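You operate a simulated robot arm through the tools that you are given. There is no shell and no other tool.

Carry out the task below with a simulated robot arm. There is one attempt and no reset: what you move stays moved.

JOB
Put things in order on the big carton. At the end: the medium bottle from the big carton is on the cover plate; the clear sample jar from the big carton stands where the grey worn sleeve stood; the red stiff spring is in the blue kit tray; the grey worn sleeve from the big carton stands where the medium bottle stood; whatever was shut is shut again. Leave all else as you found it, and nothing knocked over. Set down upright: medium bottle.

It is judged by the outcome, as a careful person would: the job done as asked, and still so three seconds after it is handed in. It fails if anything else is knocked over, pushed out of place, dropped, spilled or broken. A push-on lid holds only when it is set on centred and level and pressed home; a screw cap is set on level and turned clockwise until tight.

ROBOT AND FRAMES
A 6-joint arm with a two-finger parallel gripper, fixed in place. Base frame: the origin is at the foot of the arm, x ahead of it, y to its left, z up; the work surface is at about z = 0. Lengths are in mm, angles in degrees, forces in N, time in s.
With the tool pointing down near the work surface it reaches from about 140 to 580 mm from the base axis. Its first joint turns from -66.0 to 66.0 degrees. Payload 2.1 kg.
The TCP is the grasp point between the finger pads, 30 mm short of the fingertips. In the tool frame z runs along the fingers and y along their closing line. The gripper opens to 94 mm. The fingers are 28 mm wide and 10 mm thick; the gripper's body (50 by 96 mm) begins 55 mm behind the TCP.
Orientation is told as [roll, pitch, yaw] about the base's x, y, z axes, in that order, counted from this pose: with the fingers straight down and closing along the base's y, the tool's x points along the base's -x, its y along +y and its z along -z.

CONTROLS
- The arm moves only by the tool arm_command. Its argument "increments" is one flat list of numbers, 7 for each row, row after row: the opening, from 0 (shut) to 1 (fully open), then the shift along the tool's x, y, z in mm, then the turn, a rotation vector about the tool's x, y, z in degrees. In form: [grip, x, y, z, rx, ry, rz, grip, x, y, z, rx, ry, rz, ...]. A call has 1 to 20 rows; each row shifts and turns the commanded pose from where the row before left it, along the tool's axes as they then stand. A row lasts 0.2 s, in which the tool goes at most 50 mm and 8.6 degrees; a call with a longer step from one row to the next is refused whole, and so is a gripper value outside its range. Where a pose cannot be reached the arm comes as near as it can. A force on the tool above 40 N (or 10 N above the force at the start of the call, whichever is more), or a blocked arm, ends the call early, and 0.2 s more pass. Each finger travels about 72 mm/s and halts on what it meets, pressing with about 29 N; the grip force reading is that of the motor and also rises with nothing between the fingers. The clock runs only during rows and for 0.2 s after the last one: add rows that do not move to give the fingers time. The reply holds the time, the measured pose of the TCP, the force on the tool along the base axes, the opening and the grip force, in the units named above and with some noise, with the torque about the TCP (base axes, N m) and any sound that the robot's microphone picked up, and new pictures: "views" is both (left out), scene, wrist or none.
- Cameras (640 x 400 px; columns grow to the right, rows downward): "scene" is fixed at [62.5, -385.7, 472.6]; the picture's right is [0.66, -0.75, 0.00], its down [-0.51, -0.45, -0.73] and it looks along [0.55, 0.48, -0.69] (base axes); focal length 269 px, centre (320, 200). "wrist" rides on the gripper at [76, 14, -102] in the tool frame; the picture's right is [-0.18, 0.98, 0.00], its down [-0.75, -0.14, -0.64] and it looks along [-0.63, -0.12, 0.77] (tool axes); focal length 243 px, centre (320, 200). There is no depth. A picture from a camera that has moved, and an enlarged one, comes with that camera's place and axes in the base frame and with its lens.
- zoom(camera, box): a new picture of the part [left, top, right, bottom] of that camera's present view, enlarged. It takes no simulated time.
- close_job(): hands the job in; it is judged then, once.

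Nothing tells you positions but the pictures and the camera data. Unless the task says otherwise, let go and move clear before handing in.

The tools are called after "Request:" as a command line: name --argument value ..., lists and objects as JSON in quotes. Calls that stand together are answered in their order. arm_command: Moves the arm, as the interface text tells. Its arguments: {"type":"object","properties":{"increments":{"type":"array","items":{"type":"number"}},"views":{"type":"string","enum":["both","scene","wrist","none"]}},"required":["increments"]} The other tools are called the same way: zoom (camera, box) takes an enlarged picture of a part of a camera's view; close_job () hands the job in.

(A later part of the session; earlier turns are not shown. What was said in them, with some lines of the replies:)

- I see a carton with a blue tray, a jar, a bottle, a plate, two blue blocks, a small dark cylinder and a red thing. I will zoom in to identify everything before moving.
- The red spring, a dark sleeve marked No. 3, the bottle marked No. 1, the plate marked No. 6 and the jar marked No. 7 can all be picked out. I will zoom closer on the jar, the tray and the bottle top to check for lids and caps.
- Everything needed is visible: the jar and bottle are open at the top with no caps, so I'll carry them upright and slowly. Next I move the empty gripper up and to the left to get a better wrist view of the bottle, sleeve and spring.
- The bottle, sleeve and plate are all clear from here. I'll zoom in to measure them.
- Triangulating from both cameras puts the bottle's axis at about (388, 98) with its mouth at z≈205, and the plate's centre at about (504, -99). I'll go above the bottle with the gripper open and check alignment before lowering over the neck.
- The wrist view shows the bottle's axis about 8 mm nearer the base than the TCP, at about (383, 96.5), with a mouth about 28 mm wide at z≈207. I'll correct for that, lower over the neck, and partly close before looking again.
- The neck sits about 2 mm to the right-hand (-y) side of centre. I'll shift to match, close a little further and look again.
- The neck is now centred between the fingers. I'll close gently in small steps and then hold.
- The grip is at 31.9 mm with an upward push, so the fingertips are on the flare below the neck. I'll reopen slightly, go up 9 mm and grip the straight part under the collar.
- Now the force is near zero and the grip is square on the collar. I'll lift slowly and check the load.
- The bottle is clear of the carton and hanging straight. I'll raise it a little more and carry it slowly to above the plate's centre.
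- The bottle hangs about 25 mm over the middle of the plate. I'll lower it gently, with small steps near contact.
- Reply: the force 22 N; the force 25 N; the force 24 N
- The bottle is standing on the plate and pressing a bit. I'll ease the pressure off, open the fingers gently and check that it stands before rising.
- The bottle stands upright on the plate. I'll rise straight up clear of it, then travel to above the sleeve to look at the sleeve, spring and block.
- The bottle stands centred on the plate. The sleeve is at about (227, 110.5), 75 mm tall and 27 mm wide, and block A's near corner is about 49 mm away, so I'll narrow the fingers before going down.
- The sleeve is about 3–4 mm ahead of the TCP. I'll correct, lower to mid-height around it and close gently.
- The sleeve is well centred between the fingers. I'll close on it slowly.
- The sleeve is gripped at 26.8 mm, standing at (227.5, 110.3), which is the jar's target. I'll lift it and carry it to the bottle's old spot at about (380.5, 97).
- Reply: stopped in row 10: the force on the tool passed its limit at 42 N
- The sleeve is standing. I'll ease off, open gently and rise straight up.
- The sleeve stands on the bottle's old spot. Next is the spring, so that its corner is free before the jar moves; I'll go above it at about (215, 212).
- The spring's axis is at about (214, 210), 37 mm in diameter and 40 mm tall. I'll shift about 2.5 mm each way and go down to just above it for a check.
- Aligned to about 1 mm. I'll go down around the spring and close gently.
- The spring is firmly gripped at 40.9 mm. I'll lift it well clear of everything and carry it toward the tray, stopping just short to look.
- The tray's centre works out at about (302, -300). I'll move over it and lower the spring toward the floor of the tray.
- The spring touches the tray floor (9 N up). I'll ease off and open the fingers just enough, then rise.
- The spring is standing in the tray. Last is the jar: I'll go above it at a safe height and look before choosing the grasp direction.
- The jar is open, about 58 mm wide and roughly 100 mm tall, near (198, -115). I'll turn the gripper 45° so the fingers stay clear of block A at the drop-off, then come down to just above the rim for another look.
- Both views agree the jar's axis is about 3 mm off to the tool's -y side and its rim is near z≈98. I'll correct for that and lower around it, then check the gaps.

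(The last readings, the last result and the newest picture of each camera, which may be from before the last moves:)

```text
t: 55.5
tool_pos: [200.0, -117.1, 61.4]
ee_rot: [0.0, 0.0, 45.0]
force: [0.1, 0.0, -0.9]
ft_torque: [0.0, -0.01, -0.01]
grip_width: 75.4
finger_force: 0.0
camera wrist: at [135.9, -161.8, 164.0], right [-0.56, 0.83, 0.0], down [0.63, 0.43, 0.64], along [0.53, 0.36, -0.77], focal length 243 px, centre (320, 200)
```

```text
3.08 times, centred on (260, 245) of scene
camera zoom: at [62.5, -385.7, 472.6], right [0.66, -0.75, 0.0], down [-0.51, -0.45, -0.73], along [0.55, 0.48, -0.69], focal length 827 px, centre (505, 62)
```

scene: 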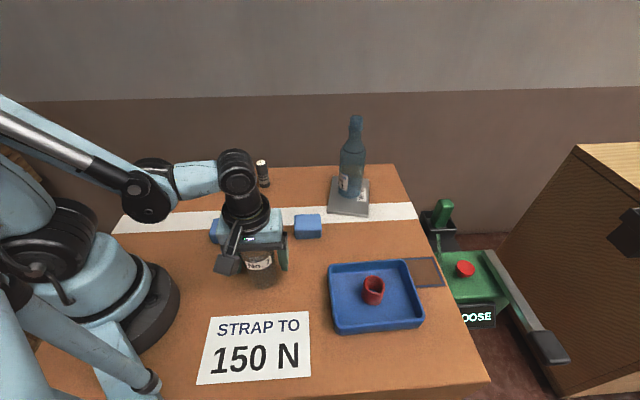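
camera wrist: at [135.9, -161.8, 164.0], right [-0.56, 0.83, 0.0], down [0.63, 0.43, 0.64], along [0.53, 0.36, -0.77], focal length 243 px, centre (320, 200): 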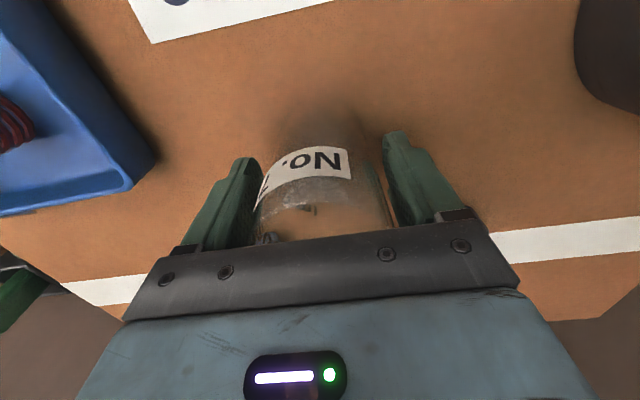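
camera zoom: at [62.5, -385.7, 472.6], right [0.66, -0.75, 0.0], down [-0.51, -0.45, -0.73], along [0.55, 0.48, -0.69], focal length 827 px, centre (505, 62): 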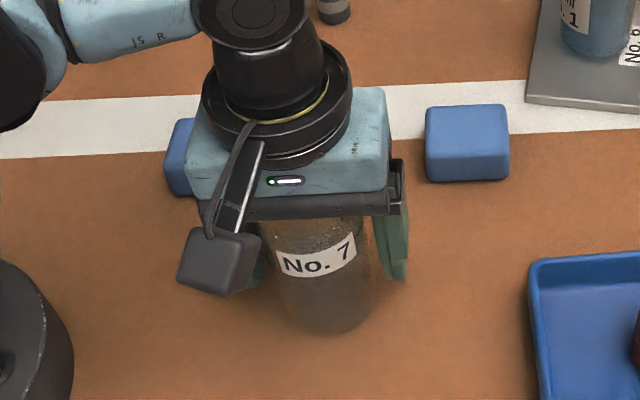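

The jar is between the fingers, about 1 mm off centre. I'll trim that and close slowly.

Request:
arm_command --increments '[0.75, 0, -1, 0, 0, 0, 0, 0.7, 0, 0, 0, 0, 0, 0, 0.68, 0, 0, 0, 0, 0, 0, 0.66, 0, 0, 0, 0, 0, 0, 0.64, 0, 0, 0, 0, 0, 0, 0.62, 0, 0, 0, 0, 0, 0, 0.6, 0, 0, 0, 0, 0, 0, 0.58, 0, 0, 0, 0, 0, 0, 0.58, 0, 0, 0, 0, 0, 0]' --views "wrist"

Request:
zoom --camera "wrist" --box '[200, 90, 440, 260]'

```text
t: 57.5
tool_pos: [201.6, -118.3, 61.4]
ee_rot: [0.1, 0.0, 45.0]
force: [-0.3, -0.6, -0.2]
ft_torque: [0.01, -0.02, -0.01]
grip_width: 59.5
finger_force: 28.5
camera wrist: at [136.8, -162.0, 163.7], right [-0.56, 0.83, 0.0], down [0.63, 0.43, 0.64], along [0.53, 0.36, -0.77], focal length 243 px, centre (320, 200)
```

wrist: 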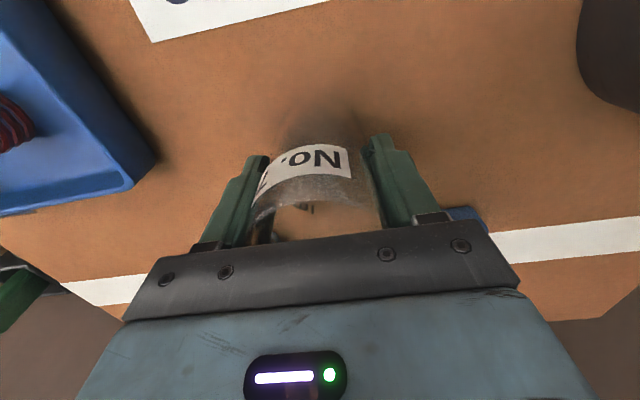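

```text
2.35 times, centred on (320, 175) of wrist
camera zoom: at [136.8, -162.0, 163.7], right [-0.56, 0.83, 0.0], down [0.63, 0.43, 0.64], along [0.53, 0.36, -0.77], focal length 571 px, centre (320, 259)
```

zoom: 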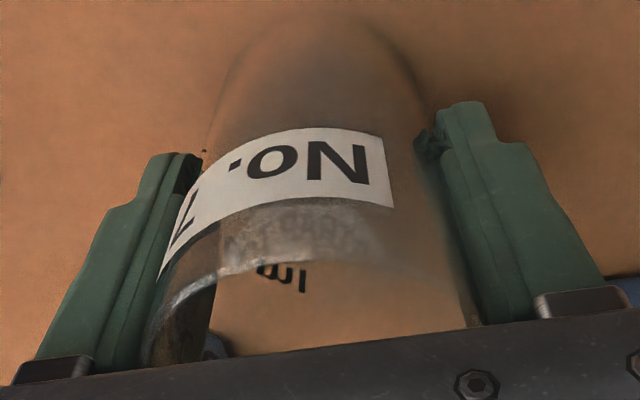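

The jar is held at 59.5 mm. I'll lift it smoothly by 60 mm and check that it hangs level.

Request:
arm_command --increments '[0.5, 0, 0, 0, 0, 0, 0, 0.5, 0, 0, -2, 0, 0, 0, 0.5, 0, 0, -5, 0, 0, 0, 0.5, 0, 0, -10, 0, 0, 0, 0.5, 0, 0, -14, 0, 0, 0, 0.5, 0, 0, -14, 0, 0, 0, 0.5, 0, 0, -10, 0, 0, 0, 0.5, 0, 0, -5, 0, 0, 0, 0.5, 0, 0, 0, 0, 0, 0]' --views "both"

Request:
zoom --camera "scene" --box '[190, 160, 330, 310]'

```text
t: 59.5
tool_pos: [202.3, -118.2, 121.6]
ee_rot: [0.1, 0.1, 44.9]
force: [-0.5, -0.3, -1.1]
ft_torque: [-0.01, 0.02, 0.01]
grip_width: 59.5
finger_force: 29.1
camera wrist: at [137.6, -161.5, 223.6], right [-0.56, 0.83, 0.0], down [0.63, 0.43, 0.64], along [0.53, 0.36, -0.77], focal length 243 px, centre (320, 200)
```

scene: 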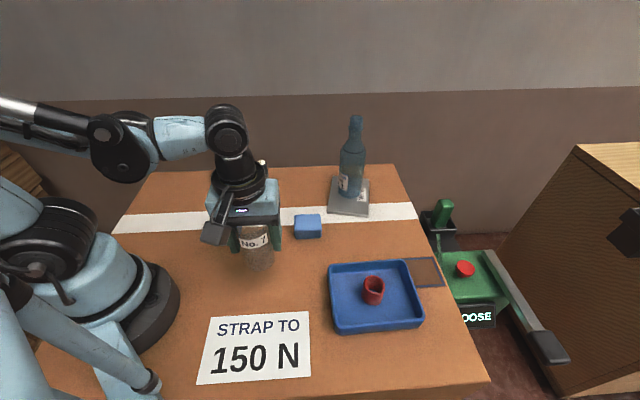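
wrist: 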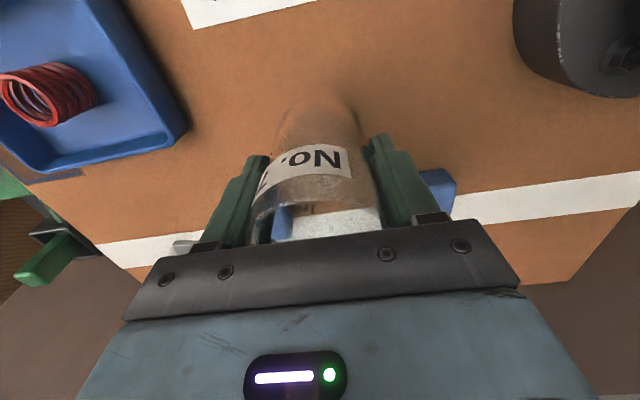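

```text
2.67 times, centred on (260, 235) of scene
camera zoom: at [62.5, -385.7, 472.6], right [0.66, -0.75, 0.0], down [-0.51, -0.45, -0.73], along [0.55, 0.48, -0.69], focal length 717 px, centre (480, 107)
```

zoom: 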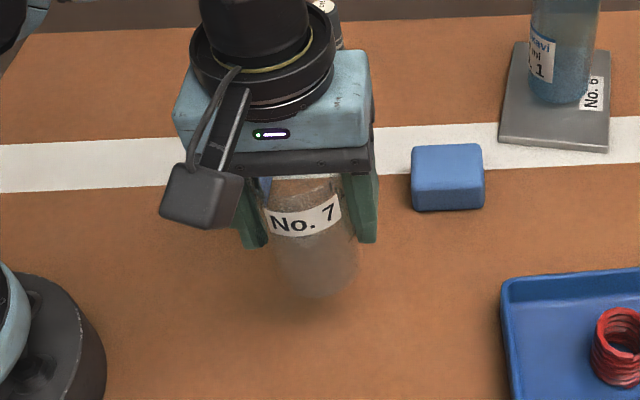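

The jar is off the carton and level. I'll carry it slowly, well above block A, to the sleeve's old spot.

Request:
arm_command --increments '[0.5, -3.6, 2.9, 0, 0, 0, 0, 0.5, -7.2, 5.7, 0, 0, 0, 0, 0.5, -12.5, 10, 0, 0, 0, 0, 0.5, -14.3, 11.5, 0, 0, 0, 0, 0.5, -16.1, 12.9, 0, 0, 0, 0, 0.5, -17.9, 14.3, 0, 0, 0, 0, 0.5, -17.9, 14.3, 0, 0, 0, 0, 0.5, -17.9, 14.3, 0, 0, 0, 0, 0.5, -17.9, 14.3, 0, 0, 0, 0, 0.5, -16.1, 12.9, 0, 0, 0, 0, 0.5, -14.3, 11.5, 0, 0, 0, 0, 0.5, -10.8, 8.6, 0, 0, 0, 0, 0.5, -7.2, 5.7, 0, 0, 0, 0, 0.5, -5.4, 4.3, 0, 0, 0, 0, 0.5, 0, 0, 0, 0, 0, 0]' --views "both"

Request:
zoom --camera "scene" --box '[150, 130, 290, 260]'

Request:
zoom --camera "wrist" --box '[200, 60, 500, 260]'

```text
t: 62.7
tool_pos: [228.8, 110.5, 122.9]
ee_rot: [0.1, 0.0, 45.0]
force: [-0.1, -1.0, -0.9]
ft_torque: [0.01, 0.0, 0.02]
grip_width: 59.5
finger_force: 29.5
camera wrist: at [162.5, 67.8, 224.7], right [-0.56, 0.83, 0.0], down [0.63, 0.43, 0.64], along [0.53, 0.36, -0.77], focal length 243 px, centre (320, 200)
```

scene: 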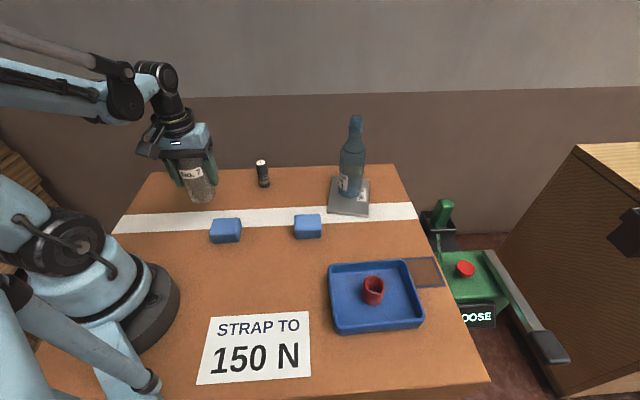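
wrist: 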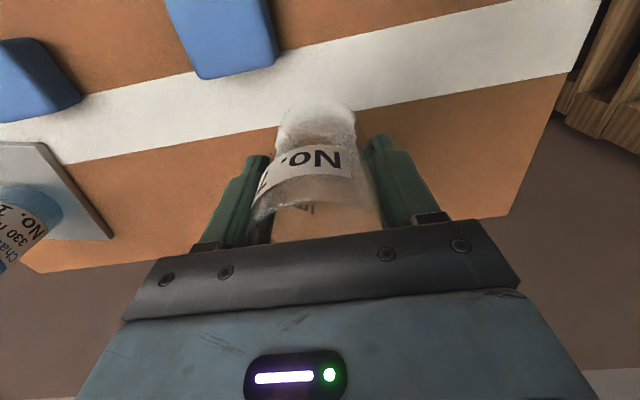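

```text
3.08 times, centred on (220, 195) of scene
camera zoom: at [62.5, -385.7, 472.6], right [0.66, -0.75, 0.0], down [-0.51, -0.45, -0.73], along [0.55, 0.48, -0.69], focal length 827 px, centre (628, 215)
```

zoom: 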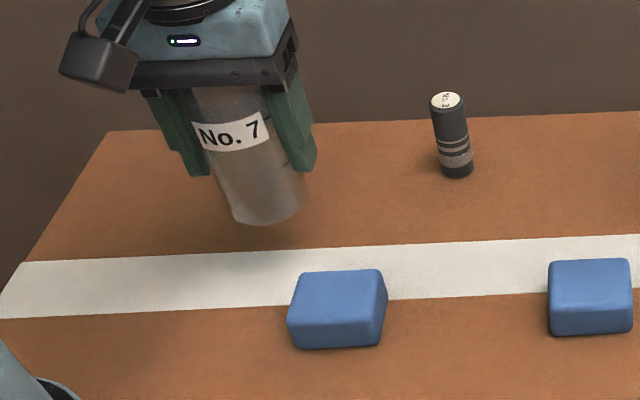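

```text
2.00 times, centred on (350, 160) of wrist
camera zoom: at [162.5, 67.8, 224.7], right [-0.56, 0.83, 0.0], down [0.63, 0.43, 0.64], along [0.53, 0.36, -0.77], focal length 485 px, centre (260, 280)
```

zoom: 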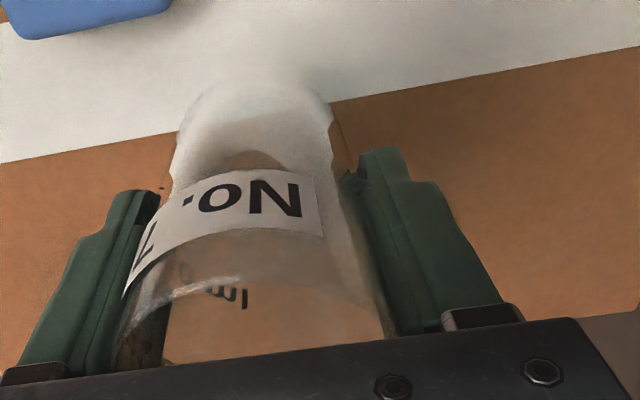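

The jar is above the sleeve's old spot at (227.5, 110.3). I'll lower it, slowing down near contact.

Request:
arm_command --increments '[0.5, 0, 0, 6, 0, 0, 0, 0.5, 0, 0, 14, 0, 0, 0, 0.5, 0, 0, 16, 0, 0, 0, 0.5, 0, 0, 12, 0, 0, 0, 0.5, 0, 0, 6, 0, 0, 0, 0.5, 0, 0, 3, 0, 0, 0, 0.5, 0, 0, 1, 0, 0, 0, 0.5, 0, 0, 0, 0, 0, 0]' --views "both"

Request:
zoom --camera "scene" --box '[150, 130, 290, 260]'

```text
t: 64.5
tool_pos: [228.1, 109.4, 64.4]
ee_rot: [0.0, 0.0, 45.0]
force: [0.6, -0.1, -1.2]
ft_torque: [0.0, -0.01, 0.0]
grip_width: 59.6
finger_force: 29.2
camera wrist: at [163.2, 66.6, 166.1], right [-0.56, 0.83, 0.0], down [0.63, 0.43, 0.64], along [0.53, 0.36, -0.77], focal length 243 px, centre (320, 200)
```

scene: 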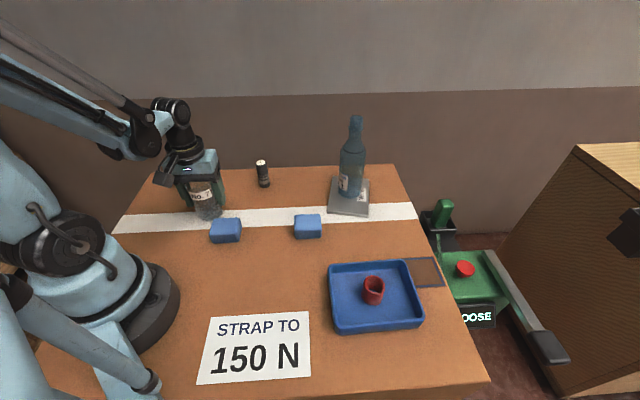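
wrist: 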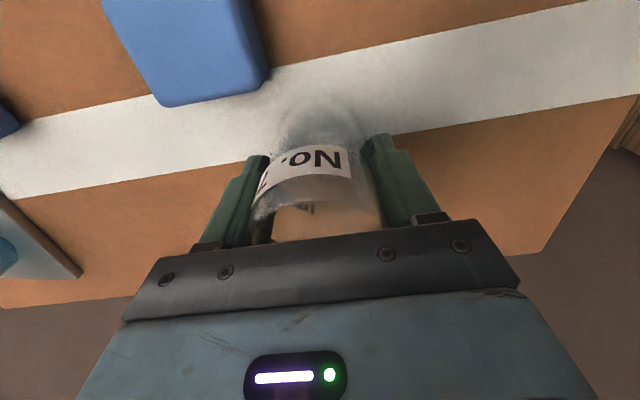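

```text
3.08 times, centred on (220, 195) of scene
camera zoom: at [62.5, -385.7, 472.6], right [0.66, -0.75, 0.0], down [-0.51, -0.45, -0.73], along [0.55, 0.48, -0.69], focal length 827 px, centre (628, 215)
```

zoom: 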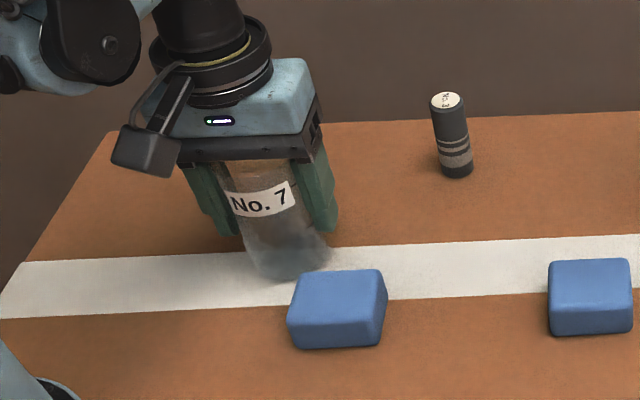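

Request:
arm_command --increments '[0.5, 0, 0, 1, 0, 0, 0, 0.5, 0, 0, 0.7, 0, 0, 0, 0.5, 0, 0, 0, 0, 0, 0]' --views "none"

```text
t: 65.3
tool_pos: [229.7, 110.1, 61.0]
ee_rot: [0.0, 0.0, 45.0]
force: [-0.2, 0.5, -0.7]
ft_torque: [0.03, -0.01, 0.01]
grip_width: 59.4
finger_force: 29.2
```

Request:
arm_command --increments '[0.5, 0, 0, 0.5, 0, 0, 0, 0.5, 0, 0, 0.3, 0, 0, 0, 0.5, 0, 0, 0, 0, 0, 0]' --views "none"

```text
t: 66.1
tool_pos: [228.2, 110.7, 61.6]
ee_rot: [0.0, 0.1, 45.0]
force: [-3.9, -3.3, 27.9]
ft_torque: [0.06, 0.14, 0.04]
grip_width: 59.5
finger_force: 29.2
```

The jar is down (28 N up). I'll relieve the pressure, open slowly and rise straight up.

Request:
arm_command --increments '[0.5, 0, 0, -0.6, 0, 0, 0, 0.5, 0, 0, 0, 0, 0, 0, 0.65, 0, 0, 0, 0, 0, 0, 0.68, 0, 0, 0, 0, 0, 0, 0.74, 0, 0, 0, 0, 0, 0, 0.82, 0, 0, 0, 0, 0, 0, 0.9, 0, 0, 0, 0, 0, 0, 0.9, 0, 0, 0, 0, 0, 0]' --views "both"

Request:
zoom --camera "wrist" --box '[200, 60, 500, 260]'

```text
t: 67.9
tool_pos: [229.4, 109.5, 59.8]
ee_rot: [0.0, 0.0, 45.0]
force: [0.0, 0.6, -0.6]
ft_torque: [-0.02, 0.01, -0.03]
grip_width: 84.5
finger_force: 0.1
camera wrist: at [163.5, 67.1, 163.5], right [-0.56, 0.83, 0.0], down [0.63, 0.43, 0.64], along [0.53, 0.36, -0.77], focal length 243 px, centre (320, 200)
```

scene: 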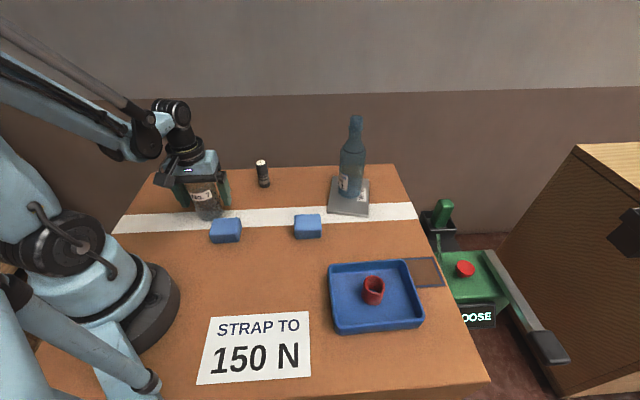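
wrist: 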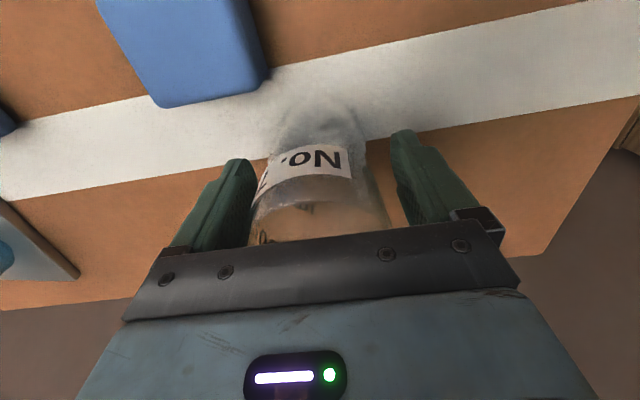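

```text
2.00 times, centred on (350, 160) of wrist
camera zoom: at [163.5, 67.1, 163.5], right [-0.56, 0.83, 0.0], down [0.63, 0.43, 0.64], along [0.53, 0.36, -0.77], focal length 485 px, centre (260, 280)
```

zoom: 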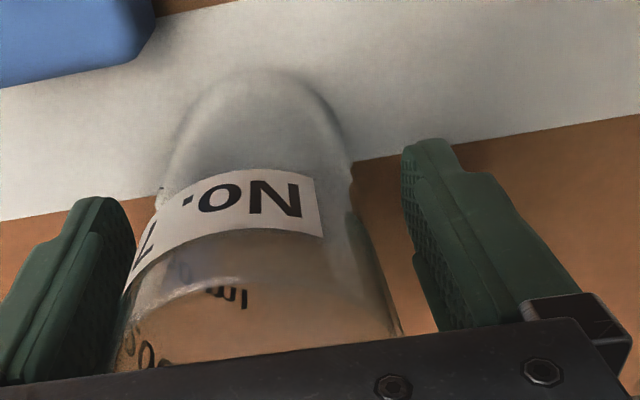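

The jar stands free between the open fingers. I'll rise straight up well above it and look over everything.

Request:
arm_command --increments '[1, 0, 0, -10, 0, 0, 0, 1, 0, 0, -20, 0, 0, 0, 1, 0, 0, -30, 0, 0, 0, 1, 0, 0, -40, 0, 0, 0, 1, 0, 0, -40, 0, 0, 0, 1, 0, 0, -40, 0, 0, 0, 1, 0, 0, 0, 0, 0, 0]' --views "both"

Request:
zoom --camera "scene" --box '[110, 130, 290, 260]'

Request:
zoom --camera "wrist" --box '[200, 20, 440, 190]'

```text
t: 69.5
tool_pos: [226.0, 109.9, 241.6]
ee_rot: [0.0, -0.1, 45.1]
force: [0.5, -0.6, -0.4]
ft_torque: [-0.01, 0.01, 0.02]
grip_width: 94.0
finger_force: 0.1
camera wrist: at [160.6, 65.9, 344.7], right [-0.56, 0.83, 0.0], down [0.63, 0.43, 0.64], along [0.53, 0.36, -0.77], focal length 243 px, centre (320, 200)
```

scene: 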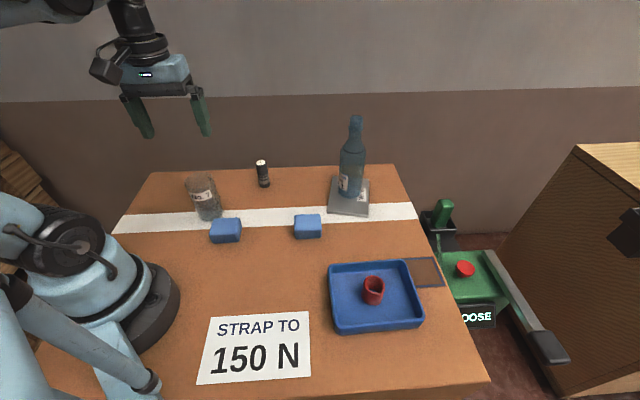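
wrist: 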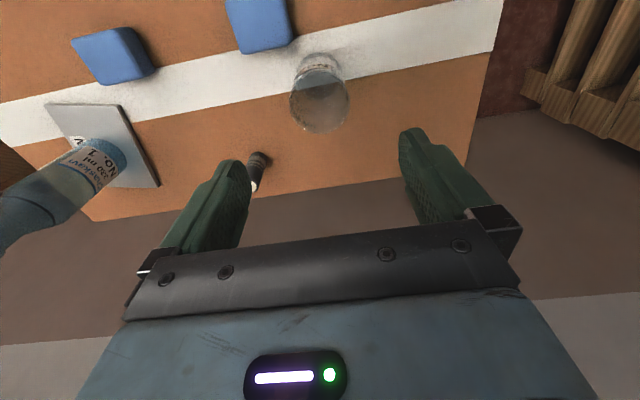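

```text
3.08 times, centred on (200, 195) of scene
camera zoom: at [62.5, -385.7, 472.6], right [0.66, -0.75, 0.0], down [-0.51, -0.45, -0.73], along [0.55, 0.48, -0.69], focal length 827 px, centre (689, 215)
```

zoom: 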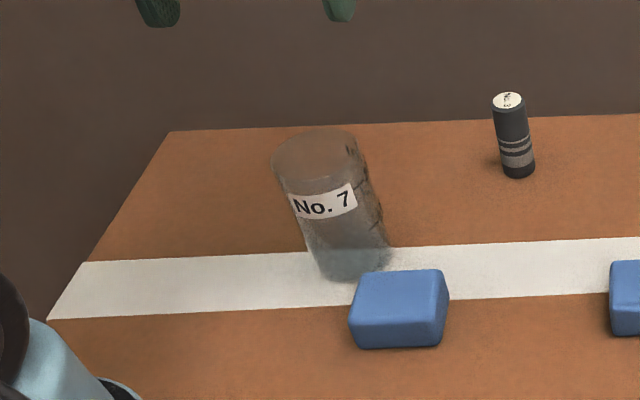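

```text
2.35 times, centred on (320, 105) of wrist
camera zoom: at [160.6, 65.9, 344.7], right [-0.56, 0.83, 0.0], down [0.63, 0.43, 0.64], along [0.53, 0.36, -0.77], focal length 571 px, centre (320, 424)
```

zoom: 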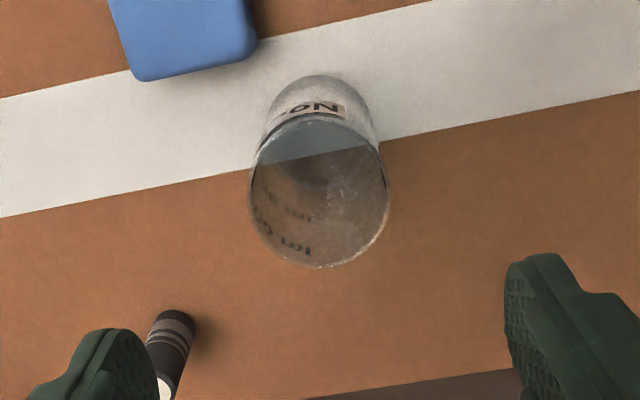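

The jar measures at about (227, 111), right on the sleeve's old spot. I'll do a final close check of the bottle, plate, tray and blocks before handing in.

Request:
zoom --camera "scene" --box '[290, 100, 430, 225]'

Request:
zoom --camera "scene" --box '[200, 190, 440, 340]'

```text
3.20 times, centred on (360, 162) of scene
camera zoom: at [62.5, -385.7, 472.6], right [0.66, -0.75, 0.0], down [-0.51, -0.45, -0.73], along [0.55, 0.48, -0.69], focal length 860 px, centre (192, 320)
```

zoom: 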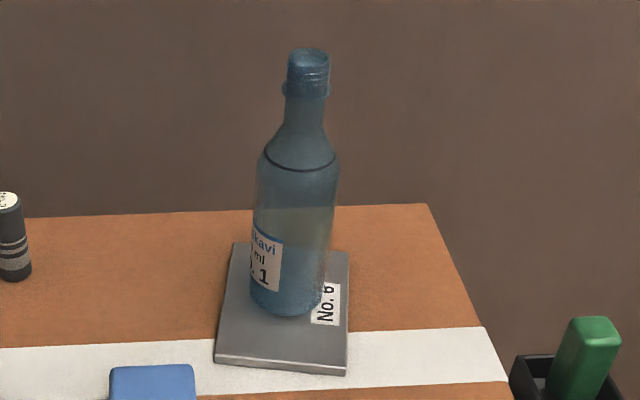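

```text
2.67 times, centred on (320, 265) of scene
camera zoom: at [62.5, -385.7, 472.6], right [0.66, -0.75, 0.0], down [-0.51, -0.45, -0.73], along [0.55, 0.48, -0.69], focal length 717 px, centre (320, 27)
```

zoom: 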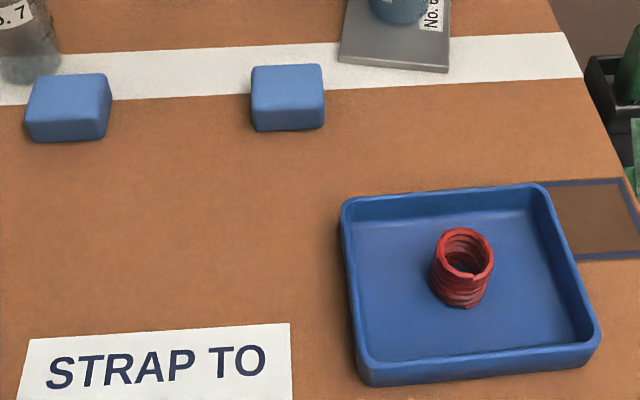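

The bottle stands upright on the cover plate, the jar is on the sleeve's old spot, the sleeve is on the bottle's old spot, and the spring is in the tray. The blocks, plate and tray look unmoved, nothing was opened, and the gripper is empty and clear, so I'm handing the job in.

Request:
close_job

```text
The job is handed in.
```

The job is handed in; I don't have the judge's result. I checked the layout with the cameras just before handing in:

- **Medium bottle:** it stands upright near the middle of the cover plate.
- **Clear sample jar:** it stands where the grey worn sleeve was, within about 1 mm by the wrist camera.
- **Red stiff spring:** it stands near the middle of the blue kit tray.
- **Grey worn sleeve:** it stands where the medium bottle was, to within about 2–3 mm.

The bottle and jar had no caps or lids, and I opened nothing, so there was nothing to shut again. I saw no spills, and the two blue blocks, the cover plate and the tray look to be where they were. The gripper is empty, open and raised clear of everything.
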